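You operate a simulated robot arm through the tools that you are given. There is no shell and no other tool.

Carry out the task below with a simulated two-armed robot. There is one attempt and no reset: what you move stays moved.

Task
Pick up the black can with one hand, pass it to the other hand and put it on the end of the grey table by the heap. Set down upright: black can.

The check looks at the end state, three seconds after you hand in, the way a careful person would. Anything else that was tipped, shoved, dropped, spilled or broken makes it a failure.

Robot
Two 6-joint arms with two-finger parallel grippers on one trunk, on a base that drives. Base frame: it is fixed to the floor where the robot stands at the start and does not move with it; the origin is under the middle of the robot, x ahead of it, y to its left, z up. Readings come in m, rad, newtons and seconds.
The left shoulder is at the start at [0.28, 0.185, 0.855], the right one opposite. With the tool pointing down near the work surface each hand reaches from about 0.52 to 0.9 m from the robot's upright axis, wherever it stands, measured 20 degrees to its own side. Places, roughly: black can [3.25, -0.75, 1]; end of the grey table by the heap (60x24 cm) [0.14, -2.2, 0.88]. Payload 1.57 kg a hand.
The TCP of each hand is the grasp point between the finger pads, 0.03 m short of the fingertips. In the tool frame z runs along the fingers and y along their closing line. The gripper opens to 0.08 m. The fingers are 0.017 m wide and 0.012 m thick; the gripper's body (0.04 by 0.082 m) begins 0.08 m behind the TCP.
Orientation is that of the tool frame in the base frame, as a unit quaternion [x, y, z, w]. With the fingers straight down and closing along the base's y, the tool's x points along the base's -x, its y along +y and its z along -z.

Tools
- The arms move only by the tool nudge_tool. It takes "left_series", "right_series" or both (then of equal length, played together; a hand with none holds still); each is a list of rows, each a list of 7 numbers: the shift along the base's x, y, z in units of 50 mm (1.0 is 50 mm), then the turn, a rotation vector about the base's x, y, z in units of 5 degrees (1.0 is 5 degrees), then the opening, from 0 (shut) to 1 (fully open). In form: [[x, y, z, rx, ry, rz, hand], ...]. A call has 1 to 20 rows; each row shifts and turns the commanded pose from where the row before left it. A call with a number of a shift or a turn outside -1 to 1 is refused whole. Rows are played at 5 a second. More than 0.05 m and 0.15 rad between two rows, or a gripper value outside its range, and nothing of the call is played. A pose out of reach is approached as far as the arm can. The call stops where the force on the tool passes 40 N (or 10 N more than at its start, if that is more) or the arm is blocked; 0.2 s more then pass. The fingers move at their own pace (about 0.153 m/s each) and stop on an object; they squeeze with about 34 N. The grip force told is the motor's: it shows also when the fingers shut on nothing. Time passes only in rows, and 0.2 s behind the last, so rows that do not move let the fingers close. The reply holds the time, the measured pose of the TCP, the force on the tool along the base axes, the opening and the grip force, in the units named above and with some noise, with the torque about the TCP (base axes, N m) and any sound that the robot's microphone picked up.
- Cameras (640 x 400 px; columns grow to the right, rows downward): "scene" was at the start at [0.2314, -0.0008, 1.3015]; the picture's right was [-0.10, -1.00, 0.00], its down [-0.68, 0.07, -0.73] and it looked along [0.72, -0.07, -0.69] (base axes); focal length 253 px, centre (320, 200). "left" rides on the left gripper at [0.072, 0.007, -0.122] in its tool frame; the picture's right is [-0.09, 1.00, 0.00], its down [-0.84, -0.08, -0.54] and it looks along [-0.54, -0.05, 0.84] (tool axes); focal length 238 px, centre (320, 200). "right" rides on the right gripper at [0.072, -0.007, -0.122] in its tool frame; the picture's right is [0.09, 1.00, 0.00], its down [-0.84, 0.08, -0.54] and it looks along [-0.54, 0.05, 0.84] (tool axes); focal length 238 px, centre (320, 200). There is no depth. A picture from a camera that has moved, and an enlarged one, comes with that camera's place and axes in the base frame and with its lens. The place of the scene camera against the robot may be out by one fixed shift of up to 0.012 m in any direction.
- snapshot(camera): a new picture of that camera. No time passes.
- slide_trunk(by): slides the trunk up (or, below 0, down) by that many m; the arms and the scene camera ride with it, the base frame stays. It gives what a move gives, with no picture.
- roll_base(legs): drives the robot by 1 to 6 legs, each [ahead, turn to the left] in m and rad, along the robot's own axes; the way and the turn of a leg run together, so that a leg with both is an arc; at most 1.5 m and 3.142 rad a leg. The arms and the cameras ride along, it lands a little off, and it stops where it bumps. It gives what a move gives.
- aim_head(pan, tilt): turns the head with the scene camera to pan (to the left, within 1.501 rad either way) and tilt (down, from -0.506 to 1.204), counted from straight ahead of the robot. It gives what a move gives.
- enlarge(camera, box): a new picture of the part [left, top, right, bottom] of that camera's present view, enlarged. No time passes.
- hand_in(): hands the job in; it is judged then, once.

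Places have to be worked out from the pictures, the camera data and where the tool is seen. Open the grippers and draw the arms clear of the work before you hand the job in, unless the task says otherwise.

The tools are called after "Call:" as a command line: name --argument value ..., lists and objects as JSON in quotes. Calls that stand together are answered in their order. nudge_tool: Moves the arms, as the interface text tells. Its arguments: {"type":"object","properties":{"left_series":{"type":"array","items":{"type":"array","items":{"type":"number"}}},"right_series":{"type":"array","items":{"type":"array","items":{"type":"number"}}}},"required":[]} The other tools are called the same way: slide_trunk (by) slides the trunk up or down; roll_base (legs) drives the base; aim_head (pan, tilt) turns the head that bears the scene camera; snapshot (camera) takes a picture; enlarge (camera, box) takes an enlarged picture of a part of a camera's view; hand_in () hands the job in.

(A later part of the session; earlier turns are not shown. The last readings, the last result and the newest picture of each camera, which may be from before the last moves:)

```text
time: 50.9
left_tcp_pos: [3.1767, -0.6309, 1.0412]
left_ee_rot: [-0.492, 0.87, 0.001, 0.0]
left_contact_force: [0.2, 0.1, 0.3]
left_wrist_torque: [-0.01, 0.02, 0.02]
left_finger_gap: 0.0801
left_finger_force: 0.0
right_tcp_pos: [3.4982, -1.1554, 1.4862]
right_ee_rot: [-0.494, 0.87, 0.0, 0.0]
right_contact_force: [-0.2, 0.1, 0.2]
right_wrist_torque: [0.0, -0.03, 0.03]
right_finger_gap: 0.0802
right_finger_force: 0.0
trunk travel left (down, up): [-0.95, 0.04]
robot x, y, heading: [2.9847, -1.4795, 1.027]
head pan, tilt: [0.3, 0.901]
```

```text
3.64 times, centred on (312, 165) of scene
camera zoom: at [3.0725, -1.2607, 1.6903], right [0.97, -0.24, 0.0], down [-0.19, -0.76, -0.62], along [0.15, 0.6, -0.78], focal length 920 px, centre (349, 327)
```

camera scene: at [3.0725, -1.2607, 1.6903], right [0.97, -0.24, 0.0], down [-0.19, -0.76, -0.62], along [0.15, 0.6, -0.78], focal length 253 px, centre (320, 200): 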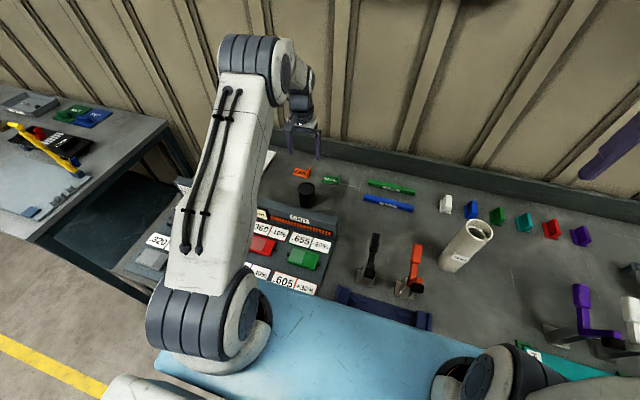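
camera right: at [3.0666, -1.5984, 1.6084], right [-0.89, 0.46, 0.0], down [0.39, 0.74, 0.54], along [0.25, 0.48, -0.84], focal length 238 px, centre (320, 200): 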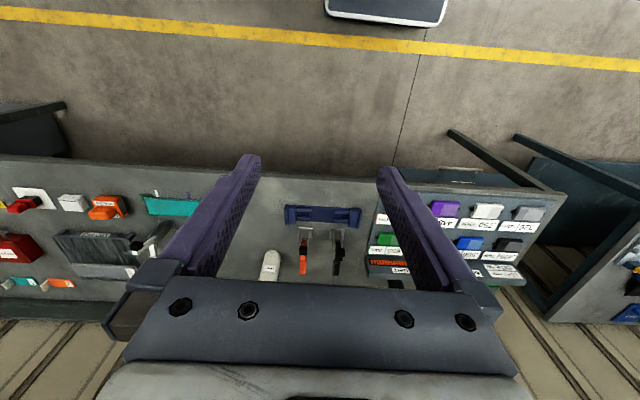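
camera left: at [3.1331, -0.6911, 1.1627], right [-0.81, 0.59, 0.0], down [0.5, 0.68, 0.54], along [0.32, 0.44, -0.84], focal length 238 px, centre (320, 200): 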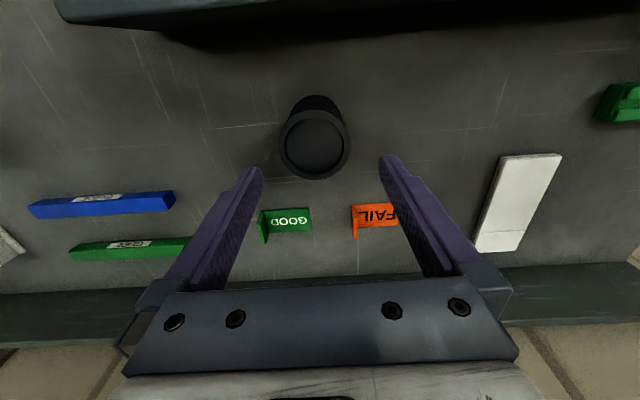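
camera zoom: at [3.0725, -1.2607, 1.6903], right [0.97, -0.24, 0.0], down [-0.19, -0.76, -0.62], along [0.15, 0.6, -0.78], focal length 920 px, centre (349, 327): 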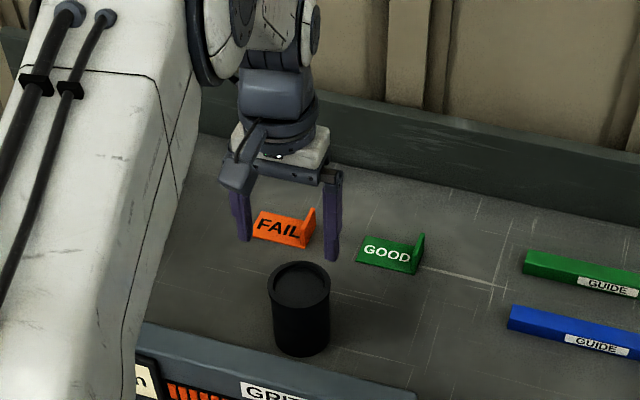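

Relative to the rim the TCP is ~4–5 mm too far left now; I shift it right, descend to fingertip-at-rim height and check the straddle.

Call:
nudge_tool --left_series '[[0.096, -0.02, 0, 0, 0, 0, 1], [0, 0, -0.5, 0, 0, 0, 1], [0, 0, -0.5, 0, 0, 0, 1], [0, 0, 0, 0, 0, 0, 1]]'

Call:
snapshot --camera "left"

Call:
enlarge --camera "scene" --box '[264, 120, 360, 200]'

```text
time: 51.9
left_tcp_pos: [3.1796, -0.637, 0.9922]
left_ee_rot: [-0.493, 0.87, 0.0, 0.0]
left_contact_force: [0.3, 0.2, -0.3]
left_wrist_torque: [0.0, -0.02, 0.02]
left_finger_gap: 0.0799
left_finger_force: 0.0
right_tcp_pos: [3.4987, -1.1543, 1.4864]
right_ee_rot: [-0.493, 0.87, 0.0, 0.0]
right_contact_force: [-1.5, -0.2, 0.2]
right_wrist_torque: [0.0, -0.05, 0.04]
right_finger_gap: 0.0799
right_finger_force: 0.1
trunk travel left (down, up): [-0.95, 0.04]
robot x, y, heading: [2.9824, -1.4789, 1.031]
head pan, tilt: [0.3, 0.901]
```

```text
taken
camera left: at [3.1363, -0.6962, 1.114], right [-0.81, 0.59, 0.0], down [0.5, 0.68, 0.54], along [0.32, 0.44, -0.84], focal length 238 px, centre (320, 200)
```

left: 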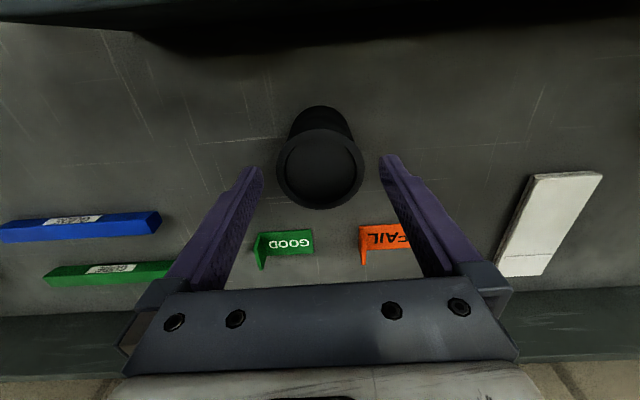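

```text
5.00 times, centred on (312, 160) of scene
camera zoom: at [3.0726, -1.2608, 1.6903], right [0.97, -0.24, 0.0], down [-0.19, -0.76, -0.62], along [0.15, 0.6, -0.78], focal length 1265 px, centre (360, 400)
```

zoom: 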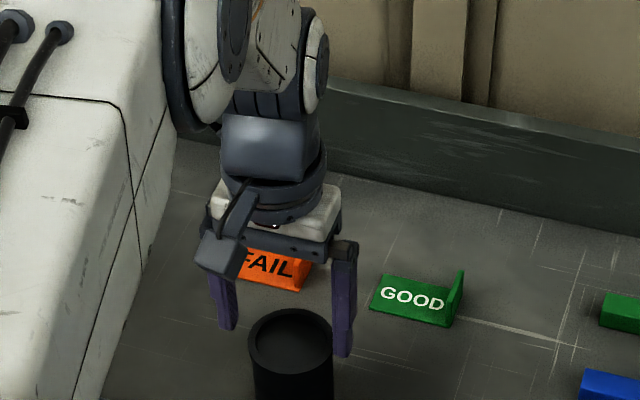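

Lateral alignment is now within 1 mm; the can centre is ~5 mm further forward. I shift forward, descend so the fingertips come ~5 cm below the rim, then pause open.

Call:
nudge_tool --left_series '[[0.045, 0.08, 0, 0, 0, 0, 1], [0, 0, -0.45, 0, 0, 0, 1], [0, 0, -0.45, 0, 0, 0, 1], [0, 0, -0.4, 0, 0, 0, 1], [0, 0, 0, 0, 0, 0, 1]]'

Call:
snapshot --camera "left"

Call:
enlarge --camera "scene" --box '[264, 140, 360, 220]'

```text
time: 53.1
left_tcp_pos: [3.1841, -0.6296, 0.9268]
left_ee_rot: [-0.492, 0.87, 0.0, 0.0]
left_contact_force: [-0.7, -0.2, -0.1]
left_wrist_torque: [-0.02, 0.01, -0.02]
left_finger_gap: 0.0799
left_finger_force: 0.1
right_tcp_pos: [3.4998, -1.1567, 1.4852]
right_ee_rot: [-0.493, 0.87, 0.0, 0.0]
right_contact_force: [-0.6, -1.5, -0.9]
right_wrist_torque: [0.01, 0.02, -0.01]
right_finger_gap: 0.08
right_finger_force: 0.0
trunk travel left (down, up): [-0.95, 0.04]
robot x, y, heading: [2.9836, -1.479, 1.024]
head pan, tilt: [0.3, 0.901]
```

```text
taken
camera left: at [3.1405, -0.6894, 1.0472], right [-0.81, 0.59, 0.0], down [0.5, 0.68, 0.54], along [0.32, 0.44, -0.84], focal length 238 px, centre (320, 200)
```

left: 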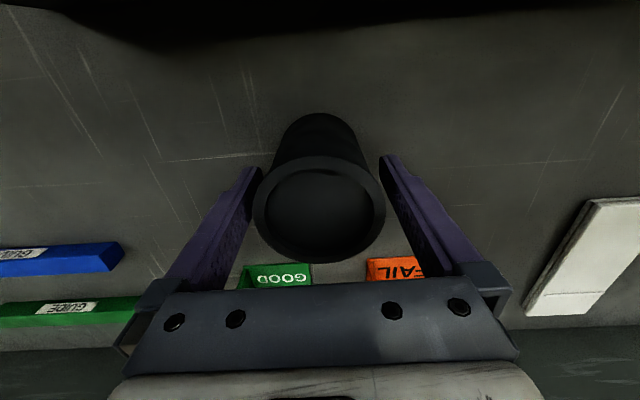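

```text
5.00 times, centred on (312, 180) of scene
camera zoom: at [3.0725, -1.2607, 1.6903], right [0.97, -0.24, 0.0], down [-0.19, -0.76, -0.62], along [0.15, 0.6, -0.78], focal length 1265 px, centre (360, 300)
```

zoom: 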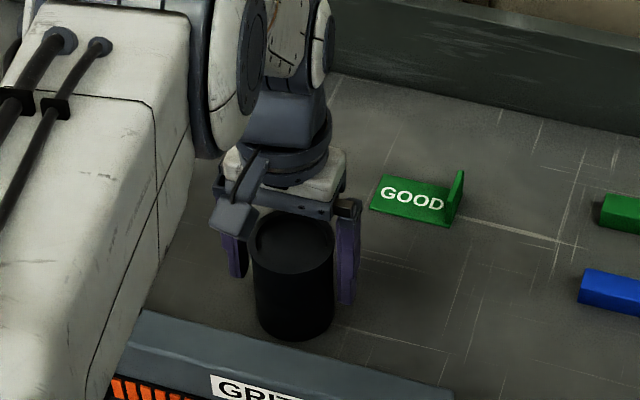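

The fingers straddle the can symmetrically. I close the left gripper.

Call:
nudge_tool --left_series '[[0, 0, 0, 0, 0, 0, 0], [0, 0, 0, 0, 0, 0, 0], [0, 0, 0, 0, 0, 0, 0], [0, 0, 0, 0, 0, 0, 0]]'

Call:
snapshot --camera "left"

```text
time: 54.1
left_tcp_pos: [3.1844, -0.6306, 0.9253]
left_ee_rot: [-0.492, 0.87, 0.0, 0.001]
left_contact_force: [0.7, 0.7, 0.2]
left_wrist_torque: [0.02, 0.02, 0.0]
left_finger_gap: 0.0673
left_finger_force: 33.5
right_tcp_pos: [3.4986, -1.1558, 1.4849]
right_ee_rot: [-0.492, 0.87, 0.0, 0.0]
right_contact_force: [0.1, -1.0, 0.1]
right_wrist_torque: [0.04, -0.02, 0.03]
right_finger_gap: 0.0799
right_finger_force: 0.0
trunk travel left (down, up): [-0.95, 0.04]
robot x, y, heading: [2.9819, -1.4751, 1.031]
head pan, tilt: [0.3, 0.901]
```

```text
taken
camera left: at [3.1405, -0.6895, 1.0474], right [-0.81, 0.59, 0.0], down [0.5, 0.68, 0.54], along [0.32, 0.44, -0.84], focal length 238 px, centre (320, 200)
```

left: 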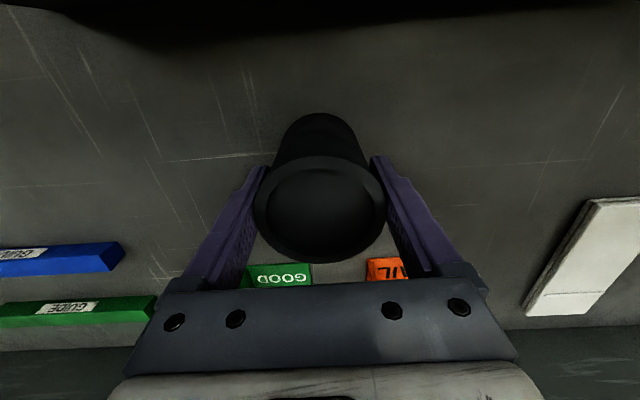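

Gripped at 67 mm with 33.5 N. I lift straight up a few centimetres and read the weight.

Call:
nudge_tool --left_series '[[0, 0, 0.3, 0, 0, 0, 0], [0, 0, 0.5, 0, 0, 0, 0], [0, 0, 0.6, 0, 0, 0, 0], [0, 0, 0.6, 0, 0, 0, 0], [0, 0, 0, 0, 0, 0, 0]]'

Call:
snapshot --camera "left"

Call:
snapshot --camera "scene"

```text
time: 55.3
left_tcp_pos: [3.1844, -0.6314, 1.0254]
left_ee_rot: [-0.493, 0.87, 0.0, 0.0]
left_contact_force: [-0.3, -0.2, -2.6]
left_wrist_torque: [-0.02, 0.0, 0.01]
left_finger_gap: 0.0674
left_finger_force: 34.3
right_tcp_pos: [3.4999, -1.1558, 1.4863]
right_ee_rot: [-0.493, 0.87, 0.0, -0.001]
right_contact_force: [-0.6, -0.5, 0.4]
right_wrist_torque: [0.0, -0.03, 0.0]
right_finger_gap: 0.08
right_finger_force: 0.0
trunk travel left (down, up): [-0.95, 0.04]
robot x, y, heading: [2.9886, -1.48, 1.029]
head pan, tilt: [0.3, 0.901]
```

```text
taken
camera left: at [3.1405, -0.6911, 1.1473], right [-0.81, 0.59, 0.0], down [0.5, 0.68, 0.54], along [0.32, 0.44, -0.84], focal length 238 px, centre (320, 200)
```

left: 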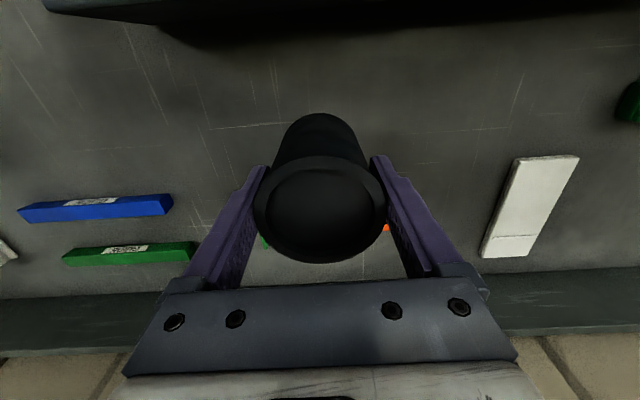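

```text
taken
camera scene: at [3.0725, -1.2609, 1.6903], right [0.97, -0.24, 0.0], down [-0.19, -0.76, -0.62], along [0.15, 0.6, -0.78], focal length 253 px, centre (320, 200)
```

scene: 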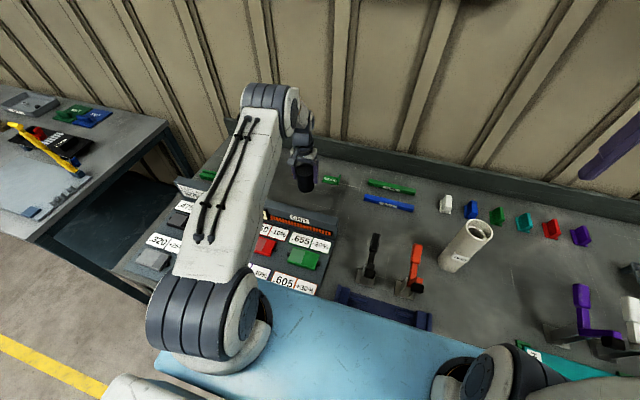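

The can hangs upright, ~2.6 N. I raise it and draw it back toward the robot, well above everything.

Call:
nudge_tool --left_series '[[0, 0, 0.9, 0, 0, 0, 0], [0, 0, 0.9, 0, 0, 0, 0], [0, 0, 0.9, 0, 0, 0, 0], [0, 0, 0.9, 0, 0, 0, 0], [-0.17, -0.5, 0.5, 0, 0, 0, 0], [-0.17, -0.5, 0.5, 0, 0, 0, 0], [-0.17, -0.5, 0.5, 0, 0, 0, 0], [-0.17, -0.5, 0.5, 0, 0, 0, 0], [-0.17, -0.5, 0.5, 0, 0, 0, 0], [-0.17, -0.5, 0.5, 0, 0, 0, 0], [-0.17, -0.5, 0.3, 0, 0, 0, 0], [-0.17, -0.5, 0.3, 0, 0, 0, 0], [-0.17, -0.5, 0.3, 0, 0, 0, 0], [-0.17, -0.5, 0.3, 0, 0, 0, 0]]'

Call:
snapshot --camera "scene"

```text
time: 58.3
left_tcp_pos: [3.1006, -0.8827, 1.4168]
left_ee_rot: [-0.492, 0.871, 0.0, 0.0]
left_contact_force: [0.2, 0.0, -3.0]
left_wrist_torque: [-0.02, 0.0, 0.02]
left_finger_gap: 0.0672
left_finger_force: 34.0
right_tcp_pos: [3.4997, -1.1557, 1.4854]
right_ee_rot: [-0.492, 0.87, 0.0, -0.001]
right_contact_force: [0.8, 0.4, -0.2]
right_wrist_torque: [-0.01, 0.02, -0.02]
right_finger_gap: 0.08
right_finger_force: 0.1
trunk travel left (down, up): [-0.95, 0.04]
robot x, y, heading: [2.9795, -1.4771, 1.032]
head pan, tilt: [0.3, 0.901]
```

```text
taken
camera scene: at [3.0725, -1.2608, 1.6903], right [0.97, -0.24, 0.0], down [-0.19, -0.76, -0.62], along [0.15, 0.6, -0.78], focal length 253 px, centre (320, 200)
```

scene: 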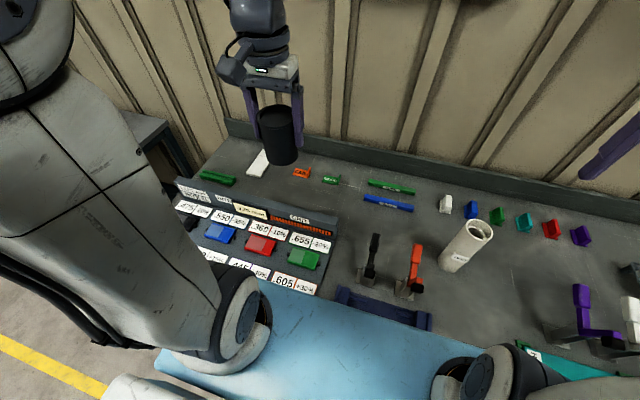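

Bench untouched and the can is held well. I back straight out from the bench by about 0.55 m.

Call:
roll_base --legs '[[-0.55, 0]]'

Call:
aim_head --pan 0.0 --tilt 0.5

Call:
snapshot --camera "scene"

```text
time: 61.4
left_tcp_pos: [2.8164, -1.3566, 1.4166]
left_ee_rot: [-0.492, 0.871, 0.0, 0.001]
left_contact_force: [-0.2, -0.1, -3.0]
left_wrist_torque: [0.03, 0.05, 0.0]
left_finger_gap: 0.0671
left_finger_force: 34.3
right_tcp_pos: [3.2152, -1.6306, 1.4855]
right_ee_rot: [-0.492, 0.871, 0.0, 0.0]
right_contact_force: [0.4, 0.0, 0.1]
right_wrist_torque: [-0.01, 0.02, -0.01]
right_finger_gap: 0.0801
right_finger_force: 0.1
trunk travel left (down, up): [-0.95, 0.04]
robot x, y, heading: [2.6949, -1.9531, 1.027]
head pan, tilt: [0.3, 0.901]
```

```text
time: 62.3
left_tcp_pos: [2.8177, -1.3554, 1.4174]
left_ee_rot: [-0.492, 0.871, 0.0, 0.0]
left_contact_force: [-0.2, -0.1, -3.2]
left_wrist_torque: [0.02, -0.03, 0.04]
left_finger_gap: 0.0673
left_finger_force: 33.9
right_tcp_pos: [3.2155, -1.6306, 1.4839]
right_ee_rot: [-0.491, 0.871, 0.0, 0.001]
right_contact_force: [-0.5, -0.8, -0.6]
right_wrist_torque: [-0.01, -0.03, -0.04]
right_finger_gap: 0.0801
right_finger_force: 0.1
trunk travel left (down, up): [-0.95, 0.04]
robot x, y, heading: [2.7006, -1.9518, 1.03]
head pan, tilt: [0.0, 0.499]
```

```text
taken
camera scene: at [2.8167, -1.7301, 1.7241], right [0.86, -0.52, 0.0], down [-0.25, -0.41, -0.88], along [0.45, 0.75, -0.48], focal length 253 px, centre (320, 200)
```

scene: 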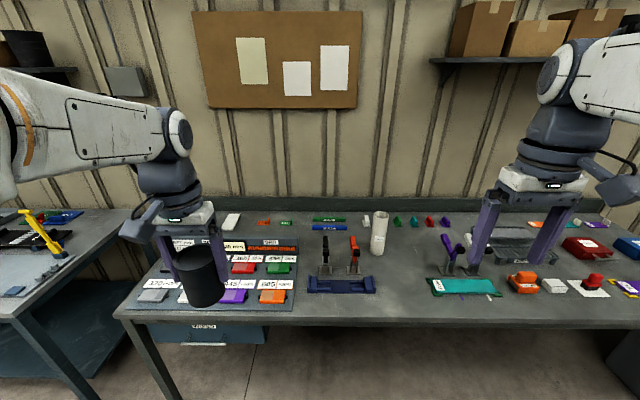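

The robot is back in the aisle with the can. I turn left to face back down the aisle, where there is open space in front for the handover.

Call:
roll_base --legs '[[0, 1.557]]'

Call:
aim_head --pan 0.0 --tilt 0.4

Call:
snapshot --camera "scene"

```text
time: 66.5
left_tcp_pos: [2.1014, -1.8301, 1.4157]
left_ee_rot: [0.963, -0.271, 0.0, 0.0]
left_contact_force: [-0.7, -0.4, -2.5]
left_wrist_torque: [-0.01, -0.03, 0.0]
left_finger_gap: 0.0674
left_finger_force: 34.4
right_tcp_pos: [2.3785, -1.4338, 1.4856]
right_ee_rot: [0.963, -0.271, 0.0, 0.0]
right_contact_force: [0.5, -0.2, 0.3]
right_wrist_torque: [0.01, -0.05, -0.01]
right_finger_gap: 0.0799
right_finger_force: 0.2
trunk travel left (down, up): [-0.95, 0.04]
robot x, y, heading: [2.699, -1.9519, 2.589]
head pan, tilt: [0.0, 0.499]
```

```text
time: 67.2
left_tcp_pos: [2.1012, -1.8288, 1.418]
left_ee_rot: [0.963, -0.271, 0.001, 0.001]
left_contact_force: [-0.3, -0.5, -3.0]
left_wrist_torque: [-0.01, -0.02, 0.01]
left_finger_gap: 0.0672
left_finger_force: 34.4
right_tcp_pos: [2.3798, -1.4336, 1.4851]
right_ee_rot: [0.963, -0.27, 0.0, -0.001]
right_contact_force: [-0.7, 0.0, 0.2]
right_wrist_torque: [-0.01, 0.0, 0.03]
right_finger_gap: 0.0798
right_finger_force: 0.0
trunk travel left (down, up): [-0.95, 0.04]
robot x, y, heading: [2.7013, -1.9509, 2.588]
head pan, tilt: [0.0, 0.4]
```

```text
taken
camera scene: at [2.4714, -1.8133, 1.7332], right [0.52, 0.85, 0.0], down [0.33, -0.2, -0.92], along [-0.79, 0.48, -0.39], focal length 253 px, centre (320, 200)
```

scene: 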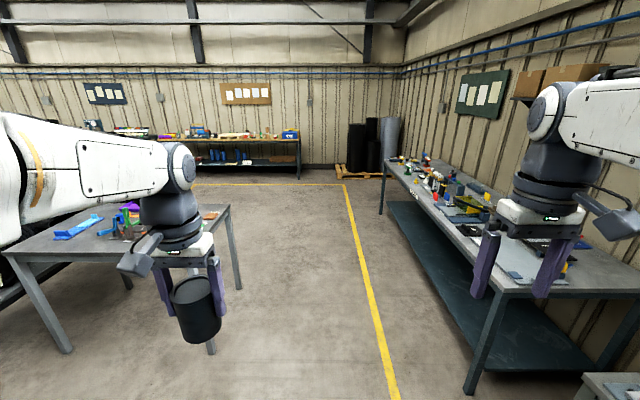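

The space ahead is clear. I begin the handover: the left hand carries the can to a staging point in front (turning ~28°), while the right hand yaws so that it can later come in from the right at a shallow angle.

Call:
nudge_tool --left_series '[[-0.129, 0.238, -0.103, 0, 0, -0.435, 0], [-0.129, 0.238, -0.103, 0, 0, -0.435, 0], [-0.129, 0.238, -0.103, 0, 0, -0.435, 0], [-0.129, 0.238, -0.103, 0, 0, -0.435, 0], [-0.129, 0.238, -0.103, 0, 0, -0.435, 0], [-0.129, 0.238, -0.103, 0, 0, -0.435, 0], [-0.129, 0.238, -0.103, 0, 0, -0.435, 0], [-0.129, 0.238, -0.103, 0, 0, -0.435, 0], [-0.129, 0.238, -0.103, 0, 0, -0.435, 0], [-0.129, 0.238, -0.103, 0, 0, -0.435, 0], [-0.129, 0.238, -0.103, 0, 0, -0.435, 0], [-0.129, 0.238, -0.103, 0, 0, -0.435, 0], [-0.129, 0.238, -0.103, 0, 0, -0.435, 0]]' --right_series '[[0, 0, 0, 0, 0, 0.949, 1], [0, 0, 0, 0, 0, 0.949, 1], [0, 0, 0, 0, 0, 0.949, 1], [0, 0, 0, 0, 0, 0.949, 1], [0, 0, 0, 0, 0, 0.949, 1], [0, 0, 0, 0, 0, 0.949, 1], [0, 0, 0, 0, 0, 0.949, 1], [0, 0, 0, 0, 0, 0.949, 1], [0, 0, 0, 0, 0, 0.949, 1], [0, 0, 0, 0, 0, 0.949, 1], [0, 0, 0, 0, 0, 0.949, 1], [0, 0, 0, 0, 0, 0.949, 1], [0, 0, 0, 0, 0, 0.949, 1]]'

Call:
snapshot --camera "scene"

```text
time: 70.0
left_tcp_pos: [2.0177, -1.6741, 1.35]
left_ee_rot: [0.867, -0.498, 0.001, 0.0]
left_contact_force: [0.7, 0.1, -2.9]
left_wrist_torque: [0.0, 0.0, 0.01]
left_finger_gap: 0.0671
left_finger_force: 34.0
right_tcp_pos: [2.3788, -1.4339, 1.4847]
right_ee_rot: [0.965, 0.262, -0.001, -0.001]
right_contact_force: [-0.3, 0.5, 0.4]
right_wrist_torque: [-0.03, 0.0, -0.01]
right_finger_gap: 0.0801
right_finger_force: 0.1
trunk travel left (down, up): [-0.95, 0.04]
robot x, y, heading: [2.6991, -1.9543, 2.59]
head pan, tilt: [0.0, 0.4]
```

```text
taken
camera scene: at [2.4713, -1.8132, 1.7332], right [0.52, 0.85, 0.0], down [0.33, -0.2, -0.92], along [-0.79, 0.48, -0.39], focal length 253 px, centre (320, 200)
```

scene: 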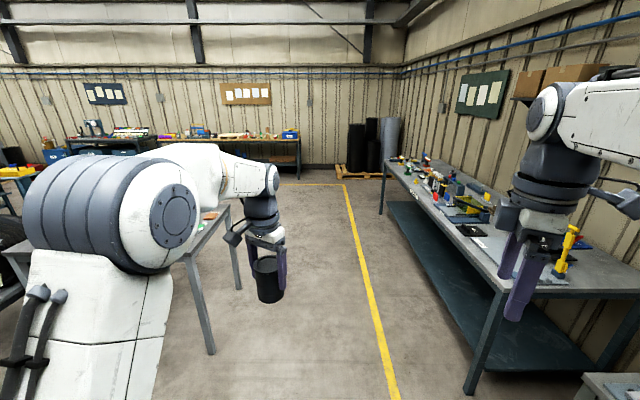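

Both orientations came out as planned (left closing along azimuth 210°, right yawed to 300°). Now I tilt the right hand by 55° so that its fingers point left and 35° down.

Call:
nudge_tool --right_series '[[0, 0, 0, -0.506, 0.8625, 0, 1], [0, 0, 0, -0.506, 0.8625, 0, 1], [0, 0, 0, -0.506, 0.8625, 0, 1], [0, 0, 0, -0.506, 0.8625, 0, 1], [0, 0, 0, -0.506, 0.8625, 0, 1], [0, 0, 0, -0.506, 0.8625, 0, 1], [0, 0, 0, -0.506, 0.8625, 0, 1], [0, 0, 0, -0.506, 0.8625, 0, 1], [0, 0, 0, -0.506, 0.8625, 0, 1], [0, 0, 0, -0.506, 0.8625, 0, 1], [0, 0, 0, -0.506, 0.8625, 0, 1]]'

Call:
snapshot --camera "scene"

Call:
snapshot --camera "right"

```text
time: 72.4
left_tcp_pos: [2.016, -1.6754, 1.3512]
left_ee_rot: [0.867, -0.498, 0.001, 0.0]
left_contact_force: [0.1, 0.3, -2.4]
left_wrist_torque: [-0.02, 0.01, 0.0]
left_finger_gap: 0.0673
left_finger_force: 34.0
right_tcp_pos: [2.3792, -1.4341, 1.4857]
right_ee_rot: [0.855, 0.233, -0.446, 0.122]
right_contact_force: [-1.1, 0.5, -1.4]
right_wrist_torque: [0.02, -0.01, -0.02]
right_finger_gap: 0.0801
right_finger_force: 0.0
trunk travel left (down, up): [-0.95, 0.04]
robot x, y, heading: [2.6982, -1.9564, 2.594]
head pan, tilt: [0.0, 0.4]
```

```text
taken
camera scene: at [2.4714, -1.8131, 1.7333], right [0.52, 0.85, 0.0], down [0.33, -0.2, -0.92], along [-0.79, 0.48, -0.39], focal length 253 px, centre (320, 200)
```

scene: 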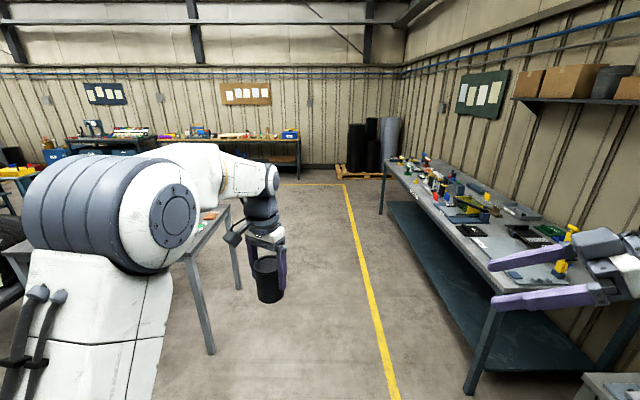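

```text
taken
camera right: at [2.498, -1.3563, 1.4973], right [0.55, -0.83, -0.07], down [0.01, -0.08, 1.0], along [-0.84, -0.55, -0.04], focal length 238 px, centre (320, 200)
```

right: 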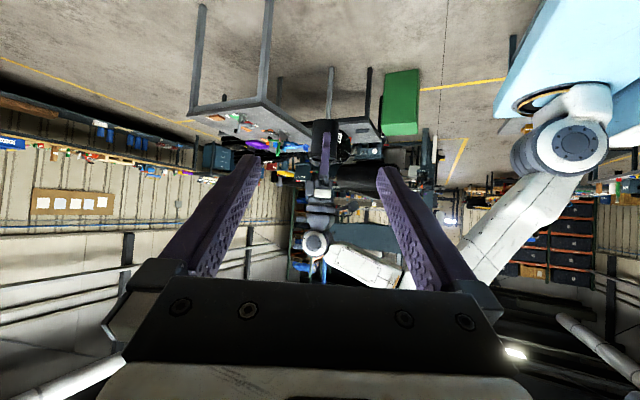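

The right camera (its picture is upside down) sees the left hand with the can dead ahead. I move the right hand to the receiving pose, about 15 cm short of the can.

Call:
nudge_tool --right_series '[[-0.585, -0.415, -0.388, 0, 0, 0, 1], [-0.585, -0.415, -0.388, 0, 0, 0, 1], [-0.585, -0.415, -0.388, 0, 0, 0, 1], [-0.585, -0.415, -0.388, 0, 0, 0, 1], [-0.585, -0.415, -0.388, 0, 0, 0, 1], [-0.585, -0.415, -0.388, 0, 0, 0, 1], [-0.585, -0.415, -0.388, 0, 0, 0, 1], [-0.585, -0.415, -0.388, 0, 0, 0, 1], [0, 0, 0, 0, 0, 0, 1]]'

Call:
snapshot --camera "scene"

Call:
snapshot --camera "right"

Call:
snapshot --camera "left"

```text
time: 74.4
left_tcp_pos: [2.0161, -1.6751, 1.3497]
left_ee_rot: [0.867, -0.498, -0.001, 0.001]
left_contact_force: [-0.5, 0.0, -3.4]
left_wrist_torque: [-0.01, -0.03, 0.01]
left_finger_gap: 0.0674
left_finger_force: 34.0
right_tcp_pos: [2.1442, -1.6034, 1.3274]
right_ee_rot: [0.856, 0.231, -0.446, 0.121]
right_contact_force: [-0.6, -0.9, 1.2]
right_wrist_torque: [0.01, 0.02, 0.04]
right_finger_gap: 0.0801
right_finger_force: 0.1
trunk travel left (down, up): [-0.95, 0.04]
robot x, y, heading: [2.7011, -1.9497, 2.596]
head pan, tilt: [0.0, 0.4]
```

```text
taken
camera scene: at [2.4711, -1.8132, 1.7332], right [0.52, 0.85, 0.0], down [0.33, -0.2, -0.92], along [-0.79, 0.48, -0.39], focal length 253 px, centre (320, 200)
```

scene: 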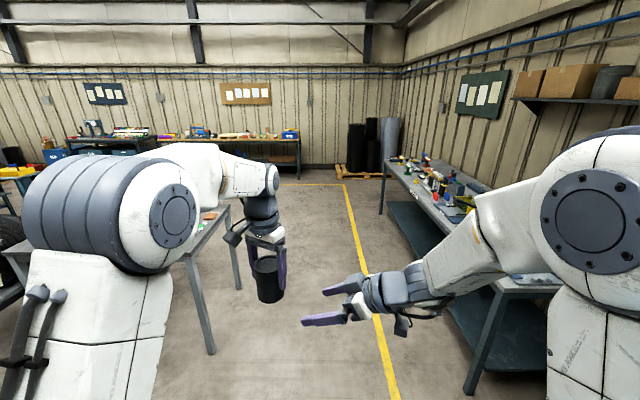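

```text
taken
camera right: at [2.2629, -1.526, 1.3394], right [0.55, -0.83, -0.07], down [0.01, -0.08, 1.0], along [-0.84, -0.55, -0.04], focal length 238 px, centre (320, 200)
```

right: 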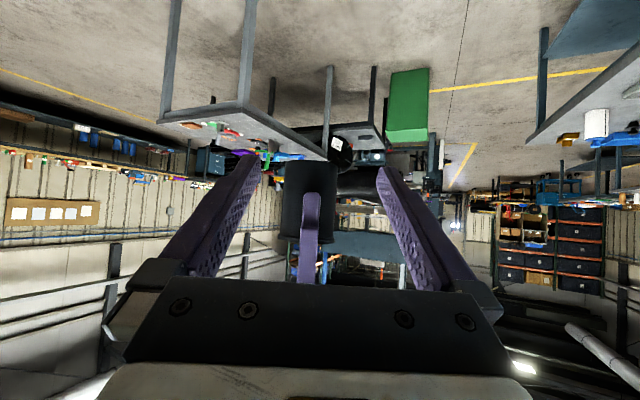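

```text
taken
camera left: at [2.046, -1.742, 1.4723], right [-0.91, -0.42, 0.0], down [-0.36, 0.76, 0.54], along [-0.23, 0.49, -0.84], focal length 238 px, centre (320, 200)
```

left: 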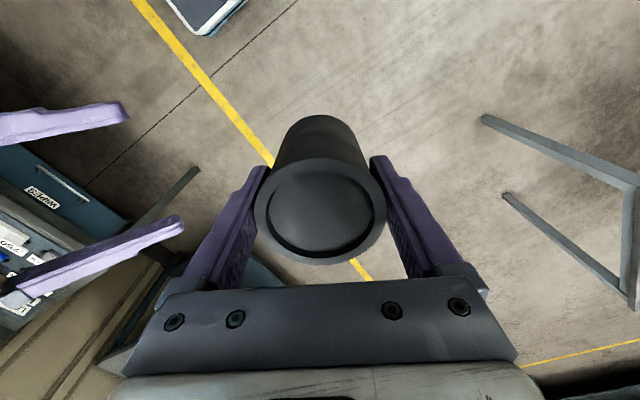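

I enlarge the right camera's view to measure the can's bottom and rim heights relative to the right hand.

Call:
enlarge --camera "right" --box '[248, 140, 392, 260]'

Call:
enlarge --camera "scene" --box '[200, 190, 440, 350]'

```text
3.33 times, centred on (320, 200) of right
camera zoom: at [2.2629, -1.526, 1.3394], right [0.55, -0.83, -0.07], down [0.01, -0.08, 1.0], along [-0.84, -0.55, -0.04], focal length 794 px, centre (320, 200)
```

zoom: 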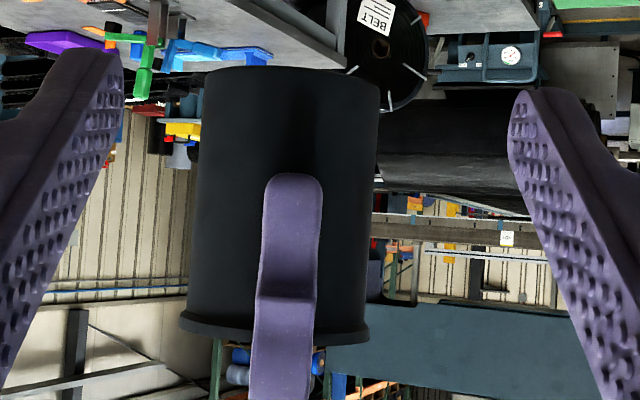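

```text
2.50 times, centred on (320, 270) of scene
camera zoom: at [2.4711, -1.8132, 1.7332], right [0.52, 0.85, 0.0], down [0.33, -0.2, -0.92], along [-0.79, 0.48, -0.39], focal length 633 px, centre (320, 25)
```

zoom: 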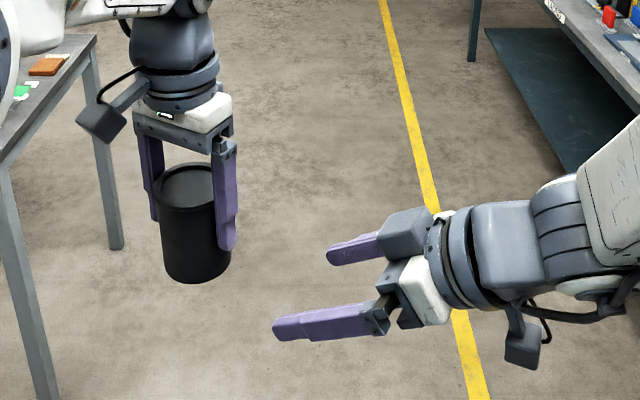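

Can bottom is ~64 mm below the left TCP, so the right TCP will sit ~41 mm above the can's bottom: as intended. The can is 3 mm off the right hand's centre line; I correct for this and bring the can in, first part way.

Call:
nudge_tool --left_series '[[0.484, 0.27, 0, 0, 0, 0, 0], [0.484, 0.27, 0, 0, 0, 0, 0], [0.484, 0.27, 0, 0, 0, 0, 0], [0, 0, 0, 0, 0, 0, 0]]'

Call:
snapshot --camera "right"

Call:
enlarge --camera "scene" --box '[220, 180, 460, 330]'

Call:
snapshot --camera "left"

```text
time: 75.4
left_tcp_pos: [2.0897, -1.6357, 1.3501]
left_ee_rot: [0.868, -0.497, 0.001, 0.001]
left_contact_force: [0.8, -0.2, -2.3]
left_wrist_torque: [-0.01, 0.02, -0.01]
left_finger_gap: 0.0673
left_finger_force: 34.1
right_tcp_pos: [2.1454, -1.6022, 1.3284]
right_ee_rot: [0.857, 0.231, -0.445, 0.12]
right_contact_force: [0.6, -1.3, 0.1]
right_wrist_torque: [-0.03, 0.0, 0.0]
right_finger_gap: 0.0799
right_finger_force: 0.0
trunk travel left (down, up): [-0.95, 0.04]
robot x, y, heading: [2.6965, -1.9505, 2.59]
head pan, tilt: [0.0, 0.4]
```

```text
taken
camera right: at [2.2634, -1.5257, 1.3397], right [0.55, -0.83, -0.07], down [0.01, -0.08, 1.0], along [-0.84, -0.55, -0.04], focal length 238 px, centre (320, 200)
```

right: 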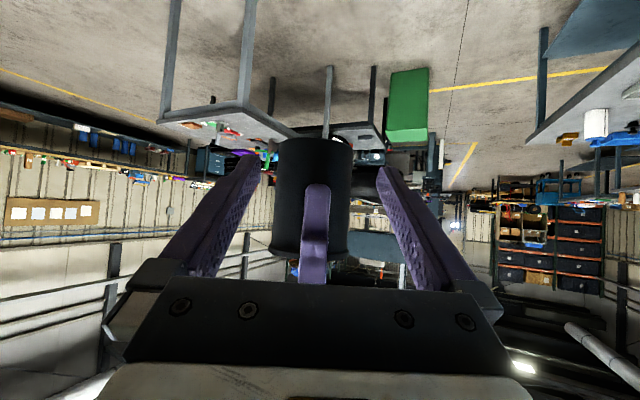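

```text
2.67 times, centred on (340, 255) of scene
camera zoom: at [2.4715, -1.8131, 1.7333], right [0.52, 0.85, 0.0], down [0.33, -0.2, -0.92], along [-0.79, 0.48, -0.39], focal length 675 px, centre (267, 53)
```

zoom: 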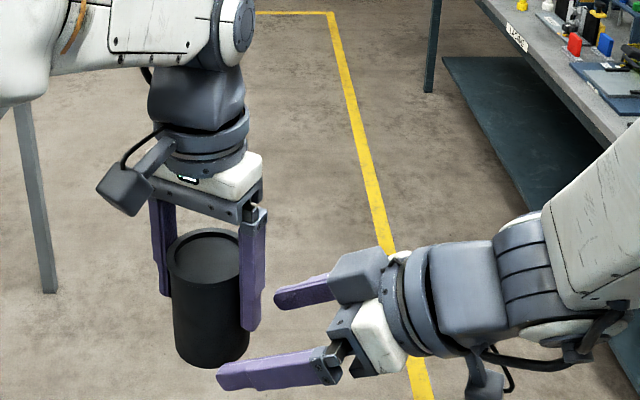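

```text
taken
camera left: at [2.1192, -1.7023, 1.4728], right [-0.91, -0.42, 0.0], down [-0.36, 0.76, 0.54], along [-0.23, 0.49, -0.84], focal length 238 px, centre (320, 200)
```

left: 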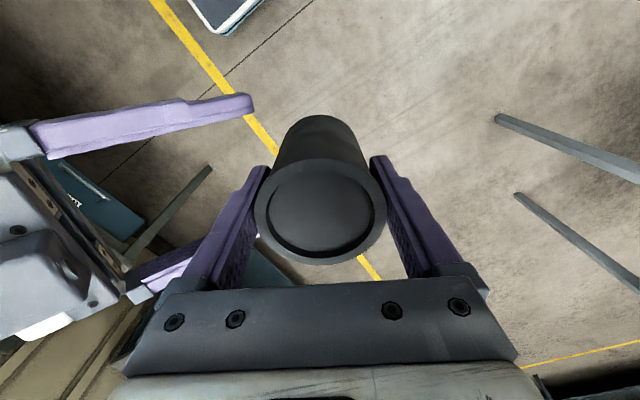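

Alignment is within 1 mm. I bring the can the remaining 56 mm into the right hand's jaws.

Call:
nudge_tool --left_series '[[0.483, 0.283, 0, 0, 0, 0, 0], [0.483, 0.283, 0, 0, 0, 0, 0], [0, 0, 0, 0, 0, 0, 0]]'

Call:
snapshot --camera "right"

Call:
enlarge --camera "scene" --box '[220, 180, 460, 330]'

Call:
snapshot --camera "left"

```text
time: 76.2
left_tcp_pos: [2.1361, -1.6047, 1.3479]
left_ee_rot: [0.868, -0.497, 0.0, 0.0]
left_contact_force: [0.2, -0.2, -2.9]
left_wrist_torque: [-0.01, 0.0, -0.03]
left_finger_gap: 0.0671
left_finger_force: 34.7
right_tcp_pos: [2.1462, -1.6038, 1.327]
right_ee_rot: [0.856, 0.232, -0.445, 0.122]
right_contact_force: [0.4, 0.4, -0.2]
right_wrist_torque: [-0.01, -0.02, 0.0]
right_finger_gap: 0.0801
right_finger_force: 0.1
trunk travel left (down, up): [-0.95, 0.04]
robot x, y, heading: [2.6993, -1.9484, 2.594]
head pan, tilt: [0.0, 0.4]
```

```text
taken
camera right: at [2.2634, -1.5257, 1.3397], right [0.55, -0.83, -0.07], down [0.01, -0.08, 1.0], along [-0.84, -0.55, -0.04], focal length 238 px, centre (320, 200)
```

right: 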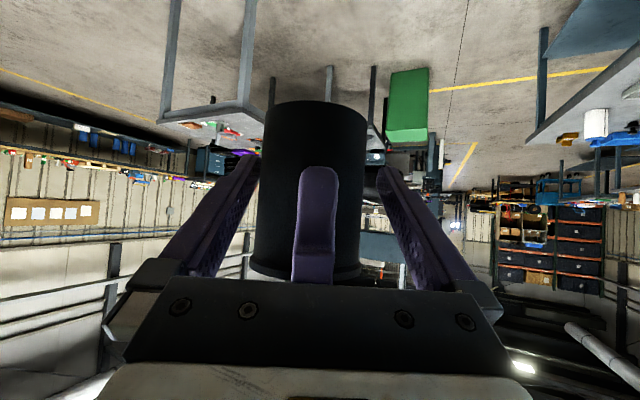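

```text
2.67 times, centred on (340, 255) of scene
camera zoom: at [2.4715, -1.8131, 1.7333], right [0.52, 0.85, 0.0], down [0.33, -0.2, -0.92], along [-0.79, 0.48, -0.39], focal length 675 px, centre (267, 53)
```

zoom: 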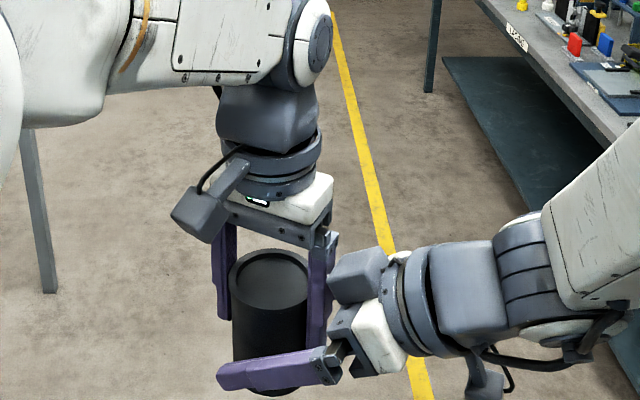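

```text
taken
camera left: at [2.1664, -1.6721, 1.471], right [-0.91, -0.42, 0.0], down [-0.36, 0.76, 0.54], along [-0.23, 0.49, -0.84], focal length 238 px, centre (320, 200)
```

left: 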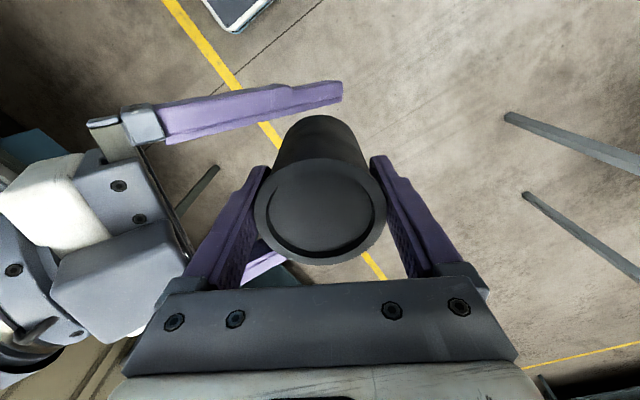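

The can sits in the right jaws without contact forces. I look closely at the gap between the right gripper's housing and the left hand before closing.

Call:
enlarge --camera "left" --box '[80, 140, 320, 290]'

Call:
enlarge --camera "scene" --box '[290, 240, 386, 320]'

Call:
enlarge --camera "right" --box '[240, 90, 400, 300]'

```text
2.67 times, centred on (200, 215) of left
camera zoom: at [2.1664, -1.6721, 1.471], right [-0.91, -0.42, 0.0], down [-0.36, 0.76, 0.54], along [-0.23, 0.49, -0.84], focal length 636 px, centre (640, 160)
```

zoom: 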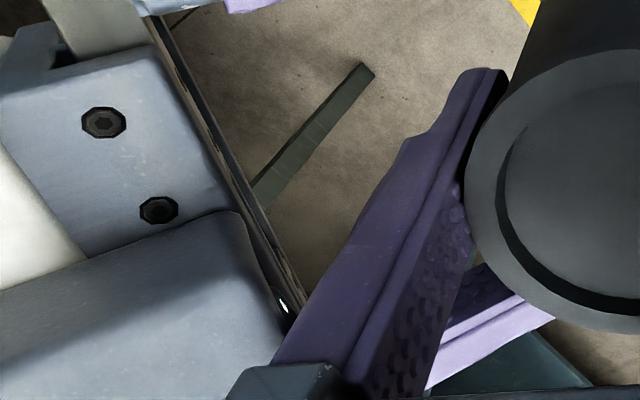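

```text
5.00 times, centred on (338, 280) of scene
camera zoom: at [2.4715, -1.8131, 1.7333], right [0.52, 0.85, 0.0], down [0.33, -0.2, -0.92], along [-0.79, 0.48, -0.39], focal length 1265 px, centre (230, -200)
```

zoom: 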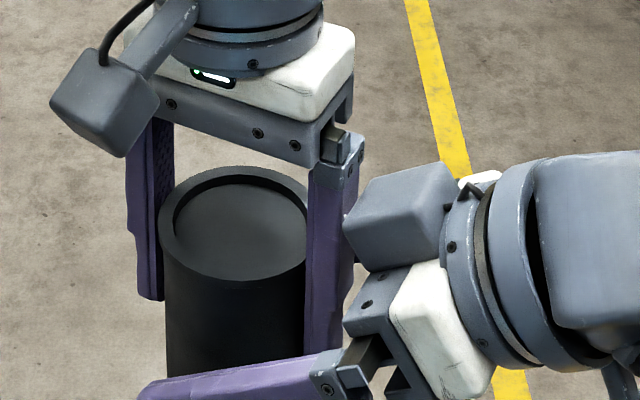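

```text
1.90 times, centred on (320, 195) of right
camera zoom: at [2.2634, -1.5257, 1.3397], right [0.55, -0.83, -0.07], down [0.01, -0.08, 1.0], along [-0.84, -0.55, -0.04], focal length 454 px, centre (320, 210)
```

zoom: 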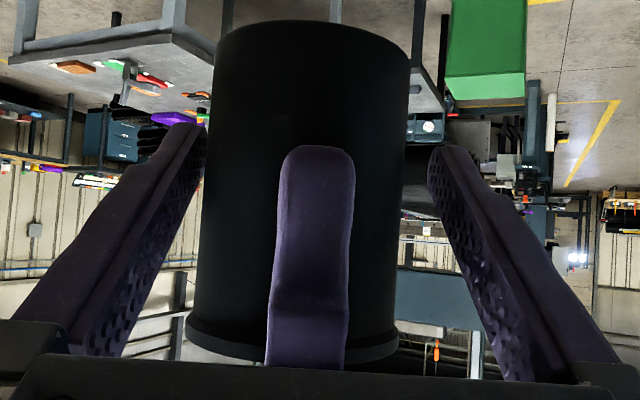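

The right gripper has a housing block close to the left hand's rear finger, and the can is ~2.6 mm off-centre. I shift the left hand a few millimetres to centre the can and gain clearance.

Call:
nudge_tool --left_series '[[-0.044, -0.084, 0, 0, 0, 0, 0], [0, 0, 0, 0, 0, 0, 0], [0, 0, 0, 0, 0, 0, 0]]'

Call:
enlarge --camera "right" --box '[240, 90, 400, 300]'

Call:
enlarge --camera "left" --box '[80, 140, 320, 290]'

```text
time: 77.0
left_tcp_pos: [2.135, -1.6101, 1.3498]
left_ee_rot: [0.867, -0.498, 0.0, 0.0]
left_contact_force: [-0.2, 0.4, -3.4]
left_wrist_torque: [0.0, -0.01, -0.02]
left_finger_gap: 0.0674
left_finger_force: 34.3
right_tcp_pos: [2.1439, -1.6016, 1.3269]
right_ee_rot: [0.856, 0.232, -0.446, 0.122]
right_contact_force: [-0.2, -0.2, -0.1]
right_wrist_torque: [-0.01, -0.01, 0.01]
right_finger_gap: 0.0799
right_finger_force: 0.1
trunk travel left (down, up): [-0.95, 0.04]
robot x, y, heading: [2.6958, -1.9521, 2.591]
head pan, tilt: [0.0, 0.4]
```

```text
1.90 times, centred on (320, 195) of right
camera zoom: at [2.2634, -1.5257, 1.3397], right [0.55, -0.83, -0.07], down [0.01, -0.08, 1.0], along [-0.84, -0.55, -0.04], focal length 454 px, centre (320, 210)
```

zoom: 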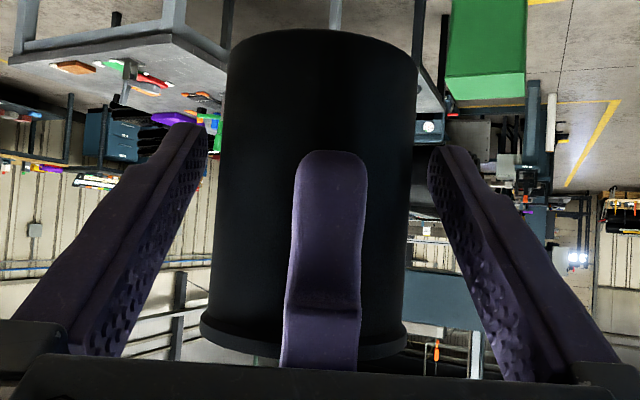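

```text
2.67 times, centred on (200, 215) of left
camera zoom: at [2.1645, -1.6773, 1.4711], right [-0.91, -0.42, 0.0], down [-0.36, 0.76, 0.54], along [-0.23, 0.49, -0.84], focal length 636 px, centre (640, 160)
```

zoom: 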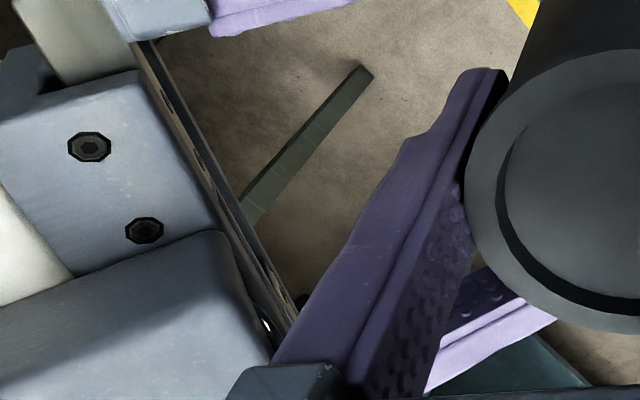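

Now the can is centred within 1 mm between the right fingers. I close the right gripper while the left keeps holding.

Call:
nudge_tool --left_series '[[0, 0, 0, 0, 0, 0, 0], [0, 0, 0, 0, 0, 0, 0], [0, 0, 0, 0, 0, 0, 0], [0, 0, 0, 0, 0, 0, 0]]' --right_series '[[0, 0, 0, 0, 0, 0, 0], [0, 0, 0, 0, 0, 0, 0], [0, 0, 0, 0, 0, 0, 0], [0, 0, 0, 0, 0, 0, 0]]'

Call:
snapshot --camera "right"

Call:
enlarge --camera "scene" --box '[260, 220, 420, 330]'

```text
time: 78.0
left_tcp_pos: [2.1357, -1.611, 1.3478]
left_ee_rot: [0.867, -0.498, 0.001, 0.001]
left_contact_force: [8.3, -8.6, 1.8]
left_wrist_torque: [-0.16, -0.08, 0.0]
left_finger_gap: 0.0671
left_finger_force: 34.0
right_tcp_pos: [2.1456, -1.6029, 1.327]
right_ee_rot: [0.856, 0.231, -0.446, 0.121]
right_contact_force: [-8.3, 9.6, -2.1]
right_wrist_torque: [0.04, -0.17, -0.17]
right_finger_gap: 0.065
right_finger_force: 34.3
trunk travel left (down, up): [-0.95, 0.04]
robot x, y, heading: [2.695, -1.9547, 2.589]
head pan, tilt: [0.0, 0.4]
```

```text
taken
camera right: at [2.2633, -1.5253, 1.3397], right [0.55, -0.83, -0.07], down [0.01, -0.08, 1.0], along [-0.84, -0.55, -0.04], focal length 238 px, centre (320, 200)
```

right: 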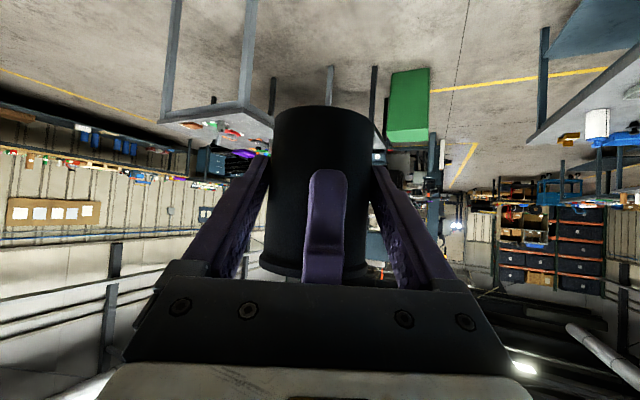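

```text
3.64 times, centred on (340, 275) of scene
camera zoom: at [2.4714, -1.8132, 1.7333], right [0.52, 0.85, 0.0], down [0.33, -0.2, -0.92], along [-0.79, 0.48, -0.39], focal length 920 px, centre (247, -73)
```

zoom: 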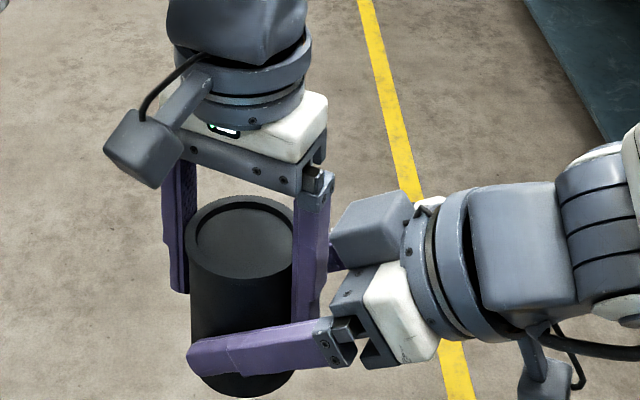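

The right hand holds with 34 N; there's a ~12 N sideways push between the hands. I relax it by nudging the left hand about 1 mm that way.

Call:
nudge_tool --left_series '[[0.01, -0.017, 0, 0, 0, 0, 0], [0, 0, 0, 0, 0, 0, 0]]' --right_series '[[0, 0, 0, 0, 0, 0, 0], [0, 0, 0, 0, 0, 0, 0]]'

```text
time: 78.6
left_tcp_pos: [2.135, -1.611, 1.3494]
left_ee_rot: [0.868, -0.497, 0.001, 0.001]
left_contact_force: [5.0, -6.3, -5.1]
left_wrist_torque: [-0.38, 0.06, 0.23]
left_finger_gap: 0.0674
left_finger_force: 33.8
right_tcp_pos: [2.1443, -1.6037, 1.328]
right_ee_rot: [0.856, 0.231, -0.446, 0.121]
right_contact_force: [-4.8, 6.2, 1.9]
right_wrist_torque: [0.19, -0.14, -0.35]
right_finger_gap: 0.0649
right_finger_force: 34.1
trunk travel left (down, up): [-0.95, 0.04]
robot x, y, heading: [2.6994, -1.9495, 2.593]
head pan, tilt: [0.0, 0.4]
```

Force has dropped to ~8 N. One more small nudge, then I open the left fingers only partly (to ~75 mm) so that the rear finger stays clear of the right hand's block.

Call:
nudge_tool --left_series '[[0.012, -0.02, 0, 0, 0, 0, 0], [0, 0, 0, 0, 0, 0, 0], [0, 0, 0, 0, 0, 0, 0.93], [0, 0, 0, 0, 0, 0, 0.93], [0, 0, 0, 0, 0, 0, 0.93]]' --right_series '[[0, 0, 0, 0, 0, 0, 0], [0, 0, 0, 0, 0, 0, 0], [0, 0, 0, 0, 0, 0, 0], [0, 0, 0, 0, 0, 0, 0], [0, 0, 0, 0, 0, 0, 0]]'

Call:
snapshot --camera "left"

Call:
enlarge --camera "scene" --box '[260, 220, 420, 330]'

```text
time: 79.8
left_tcp_pos: [2.1363, -1.6127, 1.35]
left_ee_rot: [0.867, -0.498, -0.001, 0.0]
left_contact_force: [0.0, -0.8, 0.6]
left_wrist_torque: [-0.02, -0.02, -0.02]
left_finger_gap: 0.0742
left_finger_force: 0.1
right_tcp_pos: [2.1447, -1.6045, 1.3266]
right_ee_rot: [0.856, 0.231, -0.446, 0.122]
right_contact_force: [0.2, -0.5, -0.4]
right_wrist_torque: [0.03, -0.02, 0.02]
right_finger_gap: 0.0651
right_finger_force: 33.4
trunk travel left (down, up): [-0.95, 0.04]
robot x, y, heading: [2.6981, -1.9534, 2.592]
head pan, tilt: [0.0, 0.4]
```

```text
taken
camera left: at [2.1659, -1.6796, 1.4717], right [-0.91, -0.42, 0.0], down [-0.36, 0.76, 0.54], along [-0.23, 0.49, -0.84], focal length 238 px, centre (320, 200)
```

left: 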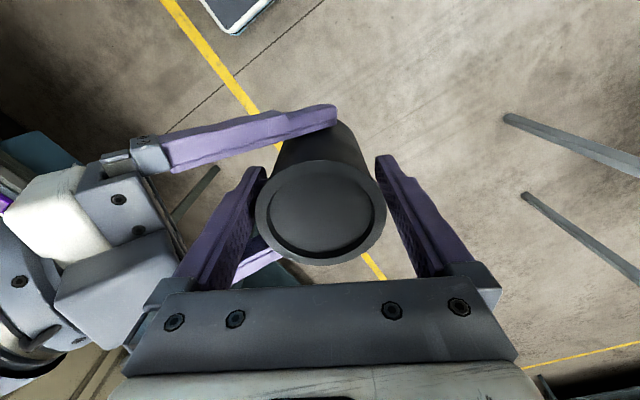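

```text
3.64 times, centred on (340, 275) of scene
camera zoom: at [2.4714, -1.8132, 1.7333], right [0.52, 0.85, 0.0], down [0.33, -0.2, -0.92], along [-0.79, 0.48, -0.39], focal length 920 px, centre (247, -73)
```

zoom: 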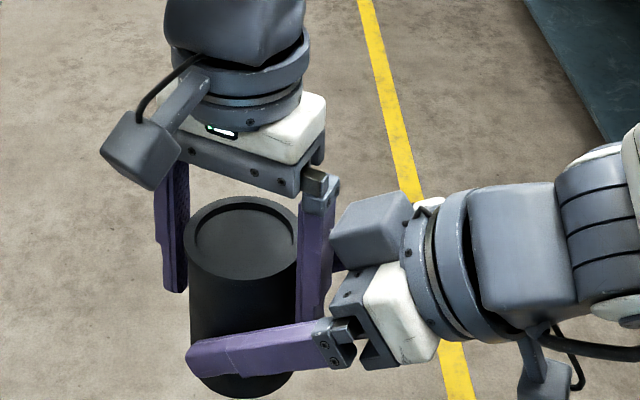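

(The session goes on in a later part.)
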